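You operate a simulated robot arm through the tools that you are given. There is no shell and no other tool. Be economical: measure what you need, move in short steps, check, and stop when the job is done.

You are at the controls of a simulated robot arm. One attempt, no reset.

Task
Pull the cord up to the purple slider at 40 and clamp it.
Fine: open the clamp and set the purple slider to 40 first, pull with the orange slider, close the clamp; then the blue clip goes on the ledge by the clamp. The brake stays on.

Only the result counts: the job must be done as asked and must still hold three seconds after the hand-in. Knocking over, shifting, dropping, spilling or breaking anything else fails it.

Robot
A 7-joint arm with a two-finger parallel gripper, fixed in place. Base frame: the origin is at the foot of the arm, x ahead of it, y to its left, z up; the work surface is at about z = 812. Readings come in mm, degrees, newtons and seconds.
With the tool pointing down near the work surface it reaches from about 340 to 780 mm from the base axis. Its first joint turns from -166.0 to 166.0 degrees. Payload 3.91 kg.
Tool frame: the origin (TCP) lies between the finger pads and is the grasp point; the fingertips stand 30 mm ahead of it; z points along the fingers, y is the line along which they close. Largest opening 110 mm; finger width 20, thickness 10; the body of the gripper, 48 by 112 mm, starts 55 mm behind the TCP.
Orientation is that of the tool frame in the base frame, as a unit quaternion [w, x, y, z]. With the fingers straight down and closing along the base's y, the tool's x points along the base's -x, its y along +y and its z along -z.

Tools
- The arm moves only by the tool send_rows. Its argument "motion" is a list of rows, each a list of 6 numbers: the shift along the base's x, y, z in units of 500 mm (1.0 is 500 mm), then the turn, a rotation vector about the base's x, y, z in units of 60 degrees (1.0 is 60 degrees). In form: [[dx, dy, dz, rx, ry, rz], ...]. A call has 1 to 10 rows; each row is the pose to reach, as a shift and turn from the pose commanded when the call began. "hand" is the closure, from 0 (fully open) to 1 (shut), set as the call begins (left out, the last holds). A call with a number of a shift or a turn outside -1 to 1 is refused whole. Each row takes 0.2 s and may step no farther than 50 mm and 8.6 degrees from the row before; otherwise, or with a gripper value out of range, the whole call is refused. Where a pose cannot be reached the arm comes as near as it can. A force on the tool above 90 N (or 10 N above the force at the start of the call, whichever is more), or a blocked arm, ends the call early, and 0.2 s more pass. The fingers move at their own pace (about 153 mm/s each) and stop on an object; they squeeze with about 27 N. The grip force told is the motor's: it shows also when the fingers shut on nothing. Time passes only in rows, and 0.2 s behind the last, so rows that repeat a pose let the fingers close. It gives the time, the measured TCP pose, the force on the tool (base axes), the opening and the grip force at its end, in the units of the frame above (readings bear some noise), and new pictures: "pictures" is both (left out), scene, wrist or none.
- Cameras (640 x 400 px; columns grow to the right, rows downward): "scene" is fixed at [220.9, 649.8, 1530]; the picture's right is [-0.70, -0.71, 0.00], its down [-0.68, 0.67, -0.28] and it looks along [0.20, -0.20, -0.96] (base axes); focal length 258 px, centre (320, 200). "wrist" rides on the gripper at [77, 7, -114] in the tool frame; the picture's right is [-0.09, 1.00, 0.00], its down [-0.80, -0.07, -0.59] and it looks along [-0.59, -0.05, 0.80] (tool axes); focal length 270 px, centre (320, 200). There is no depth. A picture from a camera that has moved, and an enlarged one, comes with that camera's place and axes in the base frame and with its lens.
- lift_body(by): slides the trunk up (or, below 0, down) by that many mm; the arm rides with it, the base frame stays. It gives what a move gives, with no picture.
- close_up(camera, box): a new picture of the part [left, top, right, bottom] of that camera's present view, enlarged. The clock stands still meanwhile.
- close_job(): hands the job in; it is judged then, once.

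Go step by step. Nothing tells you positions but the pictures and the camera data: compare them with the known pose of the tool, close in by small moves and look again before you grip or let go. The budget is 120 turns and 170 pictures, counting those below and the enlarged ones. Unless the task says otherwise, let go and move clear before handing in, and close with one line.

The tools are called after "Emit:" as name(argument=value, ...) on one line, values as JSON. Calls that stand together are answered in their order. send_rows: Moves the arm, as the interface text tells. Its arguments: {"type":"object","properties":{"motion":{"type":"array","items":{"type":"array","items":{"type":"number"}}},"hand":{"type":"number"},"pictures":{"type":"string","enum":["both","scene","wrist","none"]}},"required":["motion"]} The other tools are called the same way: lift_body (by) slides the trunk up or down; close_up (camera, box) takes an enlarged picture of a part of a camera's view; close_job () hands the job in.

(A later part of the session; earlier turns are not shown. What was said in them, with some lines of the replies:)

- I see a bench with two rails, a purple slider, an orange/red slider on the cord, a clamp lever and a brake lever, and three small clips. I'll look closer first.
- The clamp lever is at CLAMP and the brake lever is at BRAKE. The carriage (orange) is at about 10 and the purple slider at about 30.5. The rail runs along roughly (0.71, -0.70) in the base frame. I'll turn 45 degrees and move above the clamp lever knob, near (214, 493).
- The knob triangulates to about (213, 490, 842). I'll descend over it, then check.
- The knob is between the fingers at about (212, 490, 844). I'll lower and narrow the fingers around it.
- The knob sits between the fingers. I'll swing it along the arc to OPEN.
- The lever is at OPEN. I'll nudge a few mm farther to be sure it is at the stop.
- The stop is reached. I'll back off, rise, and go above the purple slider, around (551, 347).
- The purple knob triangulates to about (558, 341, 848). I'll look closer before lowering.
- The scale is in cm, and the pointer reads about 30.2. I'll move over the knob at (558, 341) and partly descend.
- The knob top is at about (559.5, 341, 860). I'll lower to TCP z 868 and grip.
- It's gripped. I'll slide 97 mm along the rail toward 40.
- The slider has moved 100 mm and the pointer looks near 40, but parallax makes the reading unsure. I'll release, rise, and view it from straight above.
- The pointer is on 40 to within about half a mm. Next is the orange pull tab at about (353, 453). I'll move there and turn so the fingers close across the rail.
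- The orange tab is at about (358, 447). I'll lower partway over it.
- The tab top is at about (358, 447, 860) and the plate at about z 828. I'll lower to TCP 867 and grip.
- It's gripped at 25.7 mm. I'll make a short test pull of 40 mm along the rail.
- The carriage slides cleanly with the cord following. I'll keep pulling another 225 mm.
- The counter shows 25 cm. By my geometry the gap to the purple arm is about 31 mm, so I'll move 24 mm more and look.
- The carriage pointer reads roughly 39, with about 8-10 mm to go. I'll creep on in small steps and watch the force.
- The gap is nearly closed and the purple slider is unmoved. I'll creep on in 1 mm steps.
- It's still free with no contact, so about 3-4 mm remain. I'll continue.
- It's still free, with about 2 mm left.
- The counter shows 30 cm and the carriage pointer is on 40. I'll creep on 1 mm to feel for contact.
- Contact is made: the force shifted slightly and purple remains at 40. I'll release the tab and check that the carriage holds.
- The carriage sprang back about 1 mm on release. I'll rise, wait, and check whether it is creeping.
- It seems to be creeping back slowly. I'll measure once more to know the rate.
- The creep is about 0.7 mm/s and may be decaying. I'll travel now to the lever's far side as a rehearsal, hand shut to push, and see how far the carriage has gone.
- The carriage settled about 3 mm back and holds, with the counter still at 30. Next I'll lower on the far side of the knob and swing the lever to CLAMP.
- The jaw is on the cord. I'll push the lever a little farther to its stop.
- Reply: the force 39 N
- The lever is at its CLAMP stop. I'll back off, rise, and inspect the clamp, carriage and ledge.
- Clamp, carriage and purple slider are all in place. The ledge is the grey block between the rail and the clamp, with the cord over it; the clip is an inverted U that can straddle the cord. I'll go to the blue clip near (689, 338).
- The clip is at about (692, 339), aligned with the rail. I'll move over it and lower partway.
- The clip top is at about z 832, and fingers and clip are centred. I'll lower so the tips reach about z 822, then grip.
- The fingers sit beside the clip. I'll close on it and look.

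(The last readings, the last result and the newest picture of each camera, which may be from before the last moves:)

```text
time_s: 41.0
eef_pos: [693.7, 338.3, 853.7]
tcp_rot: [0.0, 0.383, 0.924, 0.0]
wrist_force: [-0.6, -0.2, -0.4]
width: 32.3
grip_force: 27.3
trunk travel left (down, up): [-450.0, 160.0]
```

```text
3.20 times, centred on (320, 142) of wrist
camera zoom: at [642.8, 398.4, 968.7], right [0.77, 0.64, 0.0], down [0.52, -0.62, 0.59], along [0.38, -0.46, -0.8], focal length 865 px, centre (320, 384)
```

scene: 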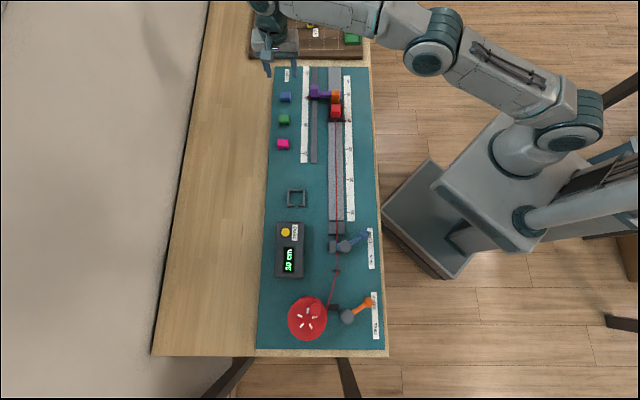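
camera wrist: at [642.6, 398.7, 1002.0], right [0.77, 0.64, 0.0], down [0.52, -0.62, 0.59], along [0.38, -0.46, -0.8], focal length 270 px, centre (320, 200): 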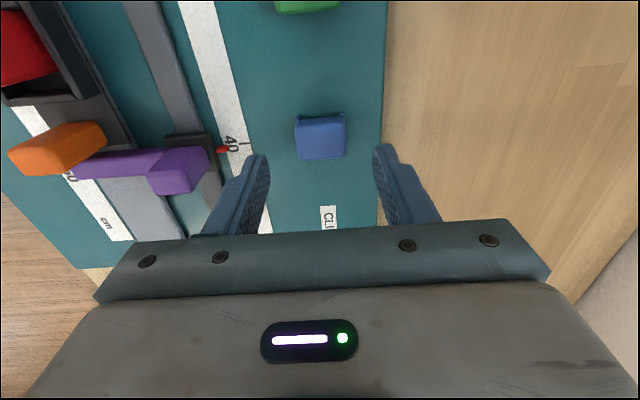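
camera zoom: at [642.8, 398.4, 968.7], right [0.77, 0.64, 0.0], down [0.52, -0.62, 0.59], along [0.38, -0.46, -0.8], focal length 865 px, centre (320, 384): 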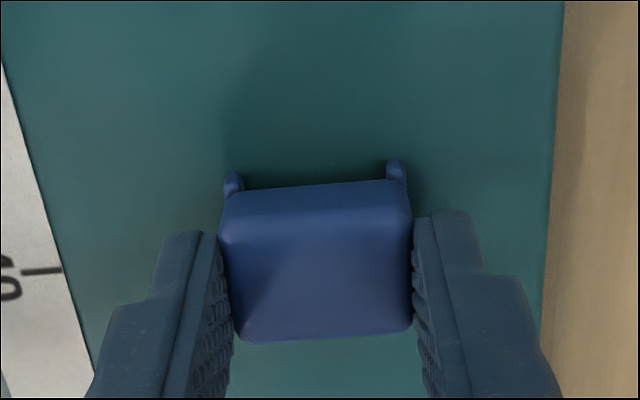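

The clip is gripped and centred. I'll lift it and carry it over toward the ledge near (279, 527).

Emit:
send_rows(motion=[[0, 0, 0.02, 0, 0, 0], [0, 0, 0.06, 0, 0, 0], [0, 0, 0.13, 0, 0, 0], [0, 0, 0.2, 0, 0, 0]], pictures="wrist")

Emit:
send_rows(motion=[[-0.0828, 0.0378, 0, 0, 0, 0], [-0.1656, 0.0756, 0, 0, 0, 0], [-0.2484, 0.1134, 0, 0, 0, 0], [-0.3312, 0.1512, 0, 0, 0, 0], [-0.414, 0.189, 0, 0, 0, 0], [-0.4968, 0.2268, 0, 0, 0, 0], [-0.5796, 0.2646, 0, 0, 0, 0], [-0.6624, 0.3024, 0, 0, 0, 0], [-0.7452, 0.3402, 0, 0, 0, 0], [-0.828, 0.378, 0, 0, 0, 0]])

Emit:
close_up(camera="wrist", box=[200, 60, 440, 210])

Emit:
close_up(camera="scene", box=[296, 205, 376, 255])

```text
time_s: 42.0
eef_pos: [693.7, 340.0, 951.5]
tcp_rot: [-0.001, 0.383, 0.924, 0.001]
wrist_force: [0.1, -0.1, -0.1]
width: 32.4
grip_force: 26.8
trunk travel left (down, up): [-450.0, 160.0]
camera wrist: at [643.2, 398.7, 1067.4], right [0.77, 0.64, 0.0], down [0.52, -0.62, 0.59], along [0.38, -0.46, -0.8], focal length 270 px, centre (320, 200)
```

wrist: 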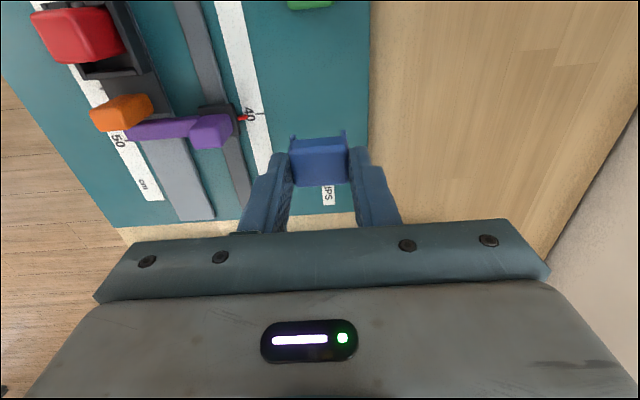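

```text
time_s: 44.2
eef_pos: [278.5, 527.5, 952.3]
tcp_rot: [0.0, 0.382, 0.924, 0.0]
wrist_force: [0.9, -0.2, 0.0]
width: 32.1
grip_force: 26.9
trunk travel left (down, up): [-450.0, 160.0]
camera wrist: at [229.0, 587.8, 1068.0], right [0.77, 0.64, 0.0], down [0.52, -0.62, 0.59], along [0.38, -0.46, -0.8], focal length 270 px, centre (320, 200)
```

scene: 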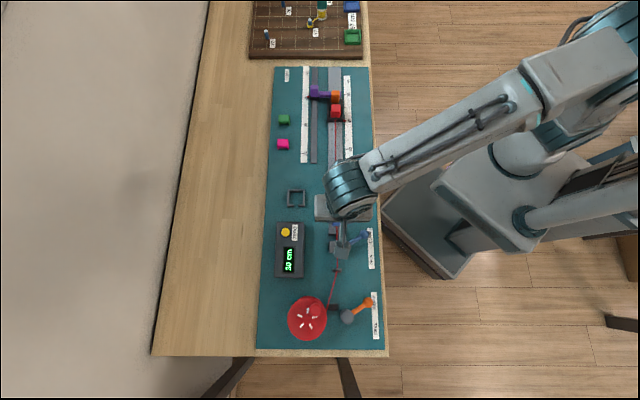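
wrist: 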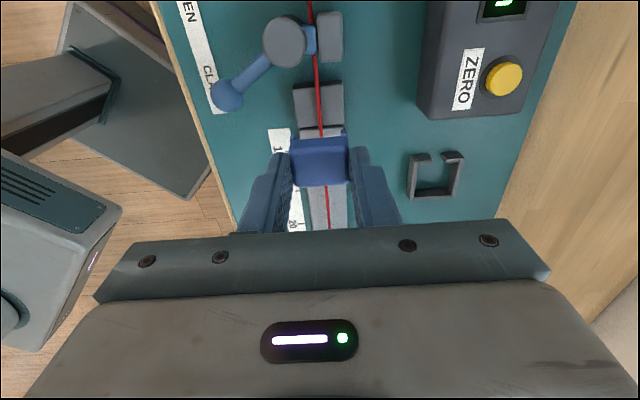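

```text
2.67 times, centred on (320, 135) of wrist
camera zoom: at [229.0, 587.8, 1068.0], right [0.77, 0.64, 0.0], down [0.52, -0.62, 0.59], along [0.38, -0.46, -0.8], focal length 721 px, centre (320, 373)
```

zoom: 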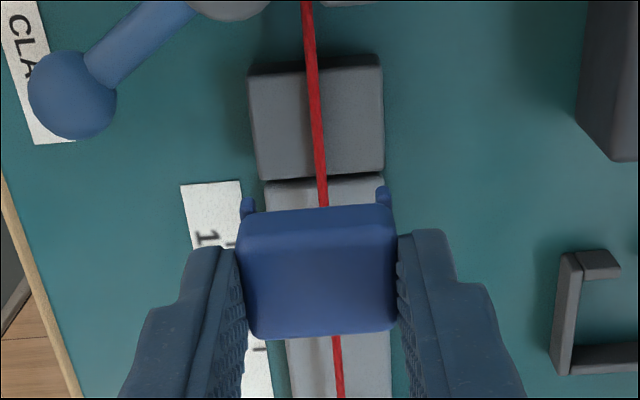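

```text
8.00 times, centred on (336, 230) of scene
camera zoom: at [220.9, 649.8, 1530.0], right [-0.7, -0.71, 0.0], down [-0.68, 0.67, -0.28], along [0.2, -0.2, -0.96], focal length 2064 px, centre (192, -40)
```

zoom: 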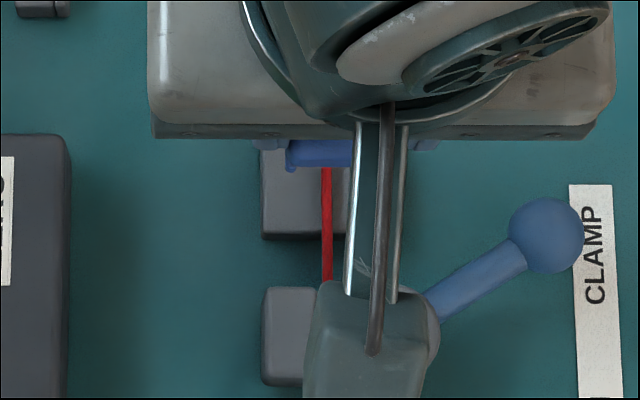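

The clip is over the ledge with the cord centred between its legs. I'll shift 1 mm and lower to just above it.

Emit:
send_rows(motion=[[-0.002, 0.002, -0.06, 0, 0, 0], [-0.002, 0.002, -0.12, 0, 0, 0], [-0.002, 0.002, -0.14, 0, 0, 0]], pictures="none")

Emit:
close_up(camera="wrist", box=[220, 80, 420, 205])

Emit:
close_up(camera="scene", box=[304, 215, 368, 255])

```text
time_s: 45.0
eef_pos: [278.1, 528.5, 883.4]
tcp_rot: [-0.001, 0.382, 0.924, 0.0]
wrist_force: [-0.9, 0.0, -0.9]
width: 32.4
grip_force: 27.0
trunk travel left (down, up): [-450.0, 160.0]
```

```text
3.20 times, centred on (320, 142) of wrist
camera zoom: at [228.8, 588.7, 998.0], right [0.77, 0.64, 0.0], down [0.52, -0.62, 0.59], along [0.38, -0.46, -0.8], focal length 865 px, centre (320, 384)
```

zoom: 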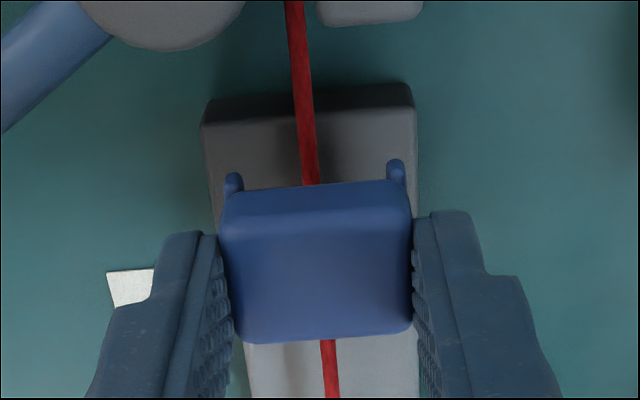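

```text
10.00 times, centred on (336, 235) of scene
camera zoom: at [220.9, 649.8, 1530.0], right [-0.7, -0.71, 0.0], down [-0.68, 0.67, -0.28], along [0.2, -0.2, -0.96], focal length 2580 px, centre (160, -150)
```

zoom: 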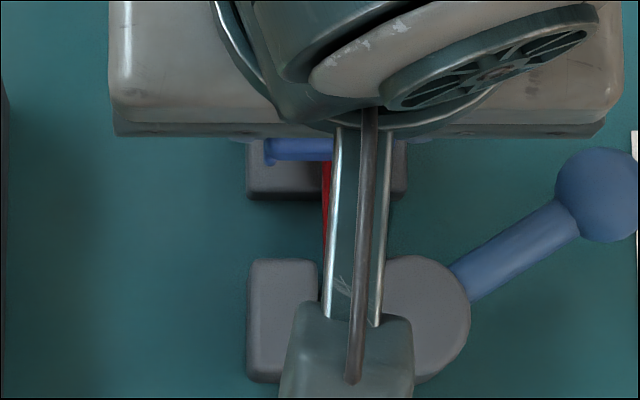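

The footprint lands inside the ledge. I'll lower in small steps, watching the vertical force.

Emit:
send_rows(motion=[[-0.0012, 0.0012, -0.01, 0, 0, 0], [-0.0012, 0.0012, -0.016, 0, 0, 0], [-0.0012, 0.0012, -0.016, 0, 0, 0]], pictures="none")

Emit:
send_rows(motion=[[0, 0, -0.004, 0, 0, 0], [0, 0, -0.004, 0, 0, 0]], pictures="none")

Emit:
send_rows(motion=[[0, 0, -0.004, 0, 0, 0], [0, 0, -0.004, 0, 0, 0]], pictures="none")

Emit:
close_up(camera="wrist", box=[220, 80, 420, 205])

```text
time_s: 45.8
eef_pos: [277.9, 530.2, 875.0]
tcp_rot: [0.001, 0.382, 0.924, 0.001]
wrist_force: [0.3, -0.1, -0.3]
width: 32.4
grip_force: 26.5
trunk travel left (down, up): [-450.0, 160.0]
```

```text
time_s: 46.4
eef_pos: [277.4, 529.0, 873.4]
tcp_rot: [0.0, 0.383, 0.924, 0.0]
wrist_force: [0.8, 1.0, 0.3]
width: 32.5
grip_force: 26.9
trunk travel left (down, up): [-450.0, 160.0]
```

```text
time_s: 47.0
eef_pos: [277.5, 530.1, 871.5]
tcp_rot: [0.0, 0.382, 0.924, 0.0]
wrist_force: [-1.9, 0.6, 0.0]
width: 32.3
grip_force: 27.0
trunk travel left (down, up): [-450.0, 160.0]
```

```text
3.20 times, centred on (320, 142) of wrist
camera zoom: at [227.5, 589.5, 986.3], right [0.77, 0.64, 0.0], down [0.52, -0.62, 0.59], along [0.38, -0.46, -0.8], focal length 865 px, centre (320, 384)
```

zoom: 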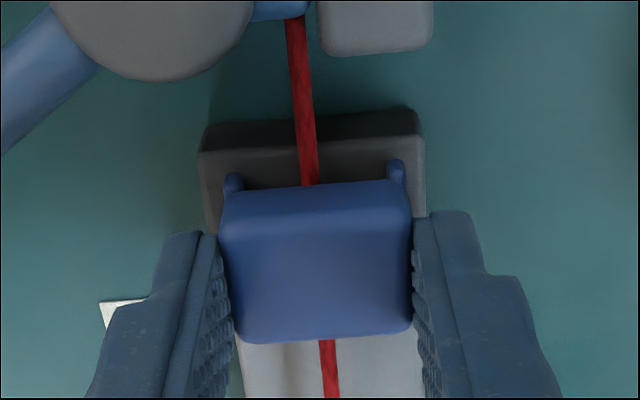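

No contact yet; about 3-5 mm remain. I'll keep stepping down.

Emit:
send_rows(motion=[[0, 0, -0.004, 0, 0, 0], [0, 0, -0.004, 0, 0, 0]], pictures="none")

Emit:
send_rows(motion=[[0, 0, -0.003, 0, 0, 0], [0, 0, -0.003, 0, 0, 0]], pictures="none")

Emit:
close_up(camera="wrist", box=[220, 80, 420, 205])

```text
time_s: 47.6
eef_pos: [278.5, 529.7, 869.4]
tcp_rot: [0.0, 0.383, 0.924, 0.001]
wrist_force: [-0.1, -0.4, 6.2]
width: 32.2
grip_force: 26.8
trunk travel left (down, up): [-450.0, 160.0]
```

```text
time_s: 48.2
eef_pos: [277.9, 528.6, 871.4]
tcp_rot: [0.001, 0.383, 0.924, 0.001]
wrist_force: [1.8, 1.8, 19.3]
width: 32.7
grip_force: 26.8
trunk travel left (down, up): [-450.0, 160.0]
```

```text
3.20 times, centred on (320, 142) of wrist
camera zoom: at [227.1, 588.9, 985.1], right [0.77, 0.64, 0.0], down [0.52, -0.62, 0.59], along [0.38, -0.45, -0.81], focal length 865 px, centre (320, 384)
```

zoom: 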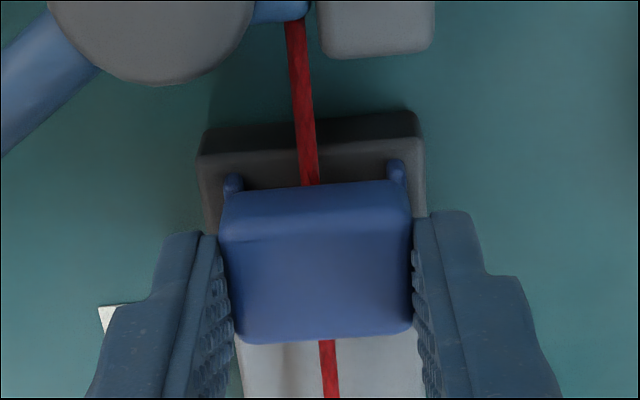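

Contact is firm at about 19 N. I'll ease off a mm, then open the fingers slightly and check that the clip stays.

Emit:
send_rows(motion=[[0, 0, 0.003, 0, 0, 0], [0, 0, 0.003, 0, 0, 0]], pictures="none")

Emit:
send_rows(motion=[[0, 0, 0, 0, 0, 0], [0, 0, 0, 0, 0, 0]], hand=0.55, pictures="none")

Emit:
close_up(camera="wrist", box=[220, 80, 420, 205])

```text
time_s: 48.8
eef_pos: [277.6, 528.7, 870.8]
tcp_rot: [0.001, 0.382, 0.924, 0.0]
wrist_force: [3.3, 4.6, 15.6]
width: 32.4
grip_force: 26.7
trunk travel left (down, up): [-450.0, 160.0]
```

```text
time_s: 49.4
eef_pos: [275.7, 529.1, 868.9]
tcp_rot: [-0.001, 0.383, 0.924, -0.001]
wrist_force: [-1.1, 0.0, -0.5]
width: 49.6
grip_force: 0.1
trunk travel left (down, up): [-450.0, 160.0]
```

```text
3.20 times, centred on (320, 142) of wrist
camera zoom: at [226.9, 589.4, 983.6], right [0.77, 0.64, 0.0], down [0.52, -0.62, 0.6], along [0.38, -0.46, -0.8], focal length 865 px, centre (320, 384)
```

zoom: 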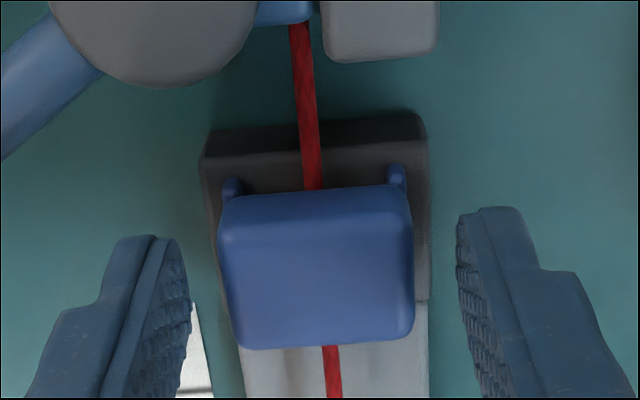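

The clip rests on the ledge over the cord. I'll rise straight up, move clear, and check everything.

Emit:
send_rows(motion=[[0, 0, 0.05, 0, 0, 0], [0, 0, 0.13, 0, 0, 0], [0, 0, 0.21, 0, 0, 0], [-0.05, -0.05, 0.26, 0, 0, 0], [-0.11, -0.11, 0.26, 0, 0, 0], [-0.16, -0.16, 0.28, 0, 0, 0]])

Emit:
close_up(camera="scene", box=[304, 205, 384, 255])

Emit:
close_up(camera="scene", box=[280, 80, 360, 130])

Emit:
close_up(camera="scene", box=[256, 215, 400, 360])

```text
time_s: 50.8
eef_pos: [198.2, 449.1, 1010.2]
tcp_rot: [-0.001, 0.383, 0.924, 0.0]
wrist_force: [0.1, 0.7, -0.1]
width: 49.4
grip_force: 0.1
trunk travel left (down, up): [-450.0, 160.0]
camera wrist: at [147.0, 508.4, 1124.9], right [0.77, 0.64, 0.0], down [0.52, -0.62, 0.59], along [0.38, -0.46, -0.8], focal length 270 px, centre (320, 200)
```

scene: 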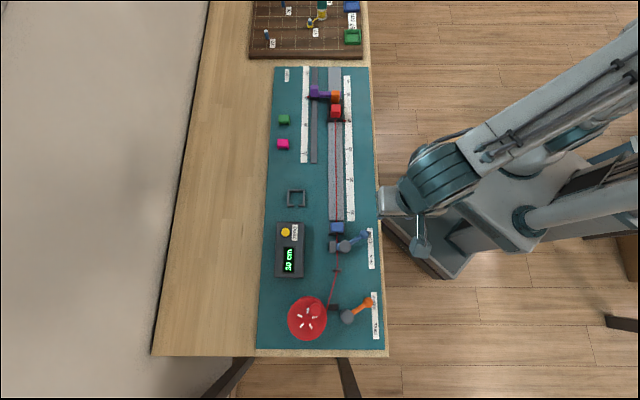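
wrist: 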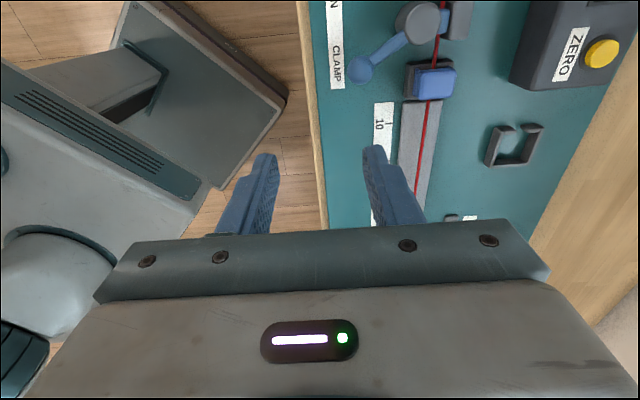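

```text
8.00 times, centred on (344, 230) of scene
camera zoom: at [220.9, 649.8, 1530.0], right [-0.7, -0.71, 0.0], down [-0.68, 0.67, -0.28], along [0.2, -0.2, -0.96], focal length 2064 px, centre (128, -40)
```

zoom: 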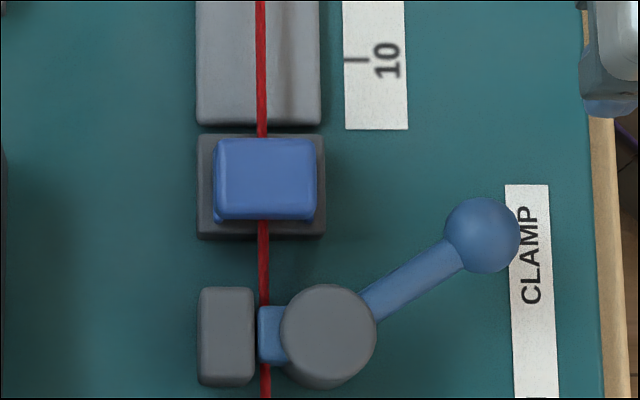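

```text
8.00 times, centred on (320, 105) of scene
camera zoom: at [220.9, 649.8, 1530.0], right [-0.7, -0.71, 0.0], down [-0.68, 0.67, -0.28], along [0.2, -0.2, -0.96], focal length 2064 px, centre (320, 960)
```

zoom: 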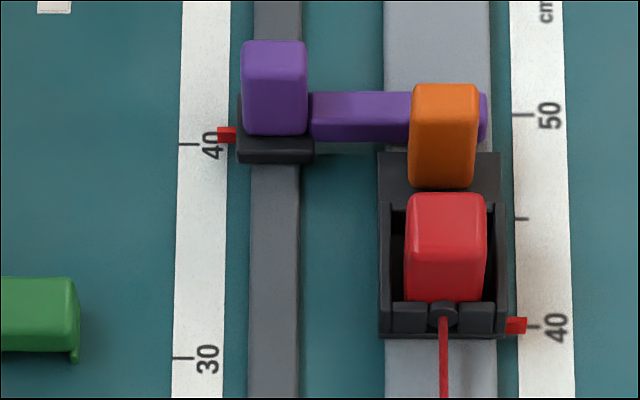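

```text
2.76 times, centred on (328, 288) of scene
camera zoom: at [220.9, 649.8, 1530.0], right [-0.7, -0.71, 0.0], down [-0.68, 0.67, -0.28], along [0.2, -0.2, -0.96], focal length 712 px, centre (298, -41)
```

zoom: 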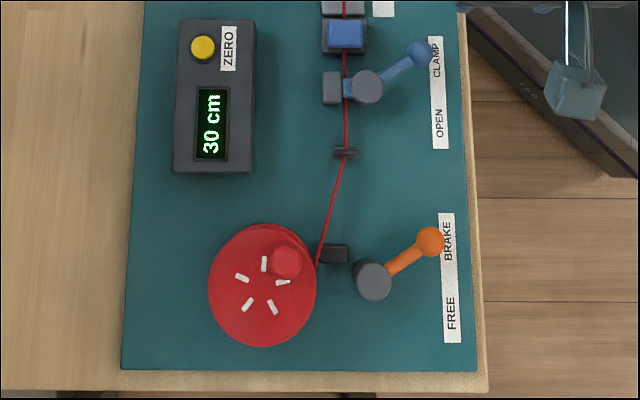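

Everything checks out: the purple slider is at 40, the carriage is pulled up with the counter at 30 cm, the clamp is closed and the brake is on. The blue clip is on the ledge and the arm is clear. I'm handing in.

Emit:
close_job()

```text
The job is handed in.
```

I pulled the cord up to the purple slider at 40 and clamped it, with the blue clip on the ledge by the clamp and the brake left on; when I let go, the carriage settled about 3 mm back from the slider and has held there.
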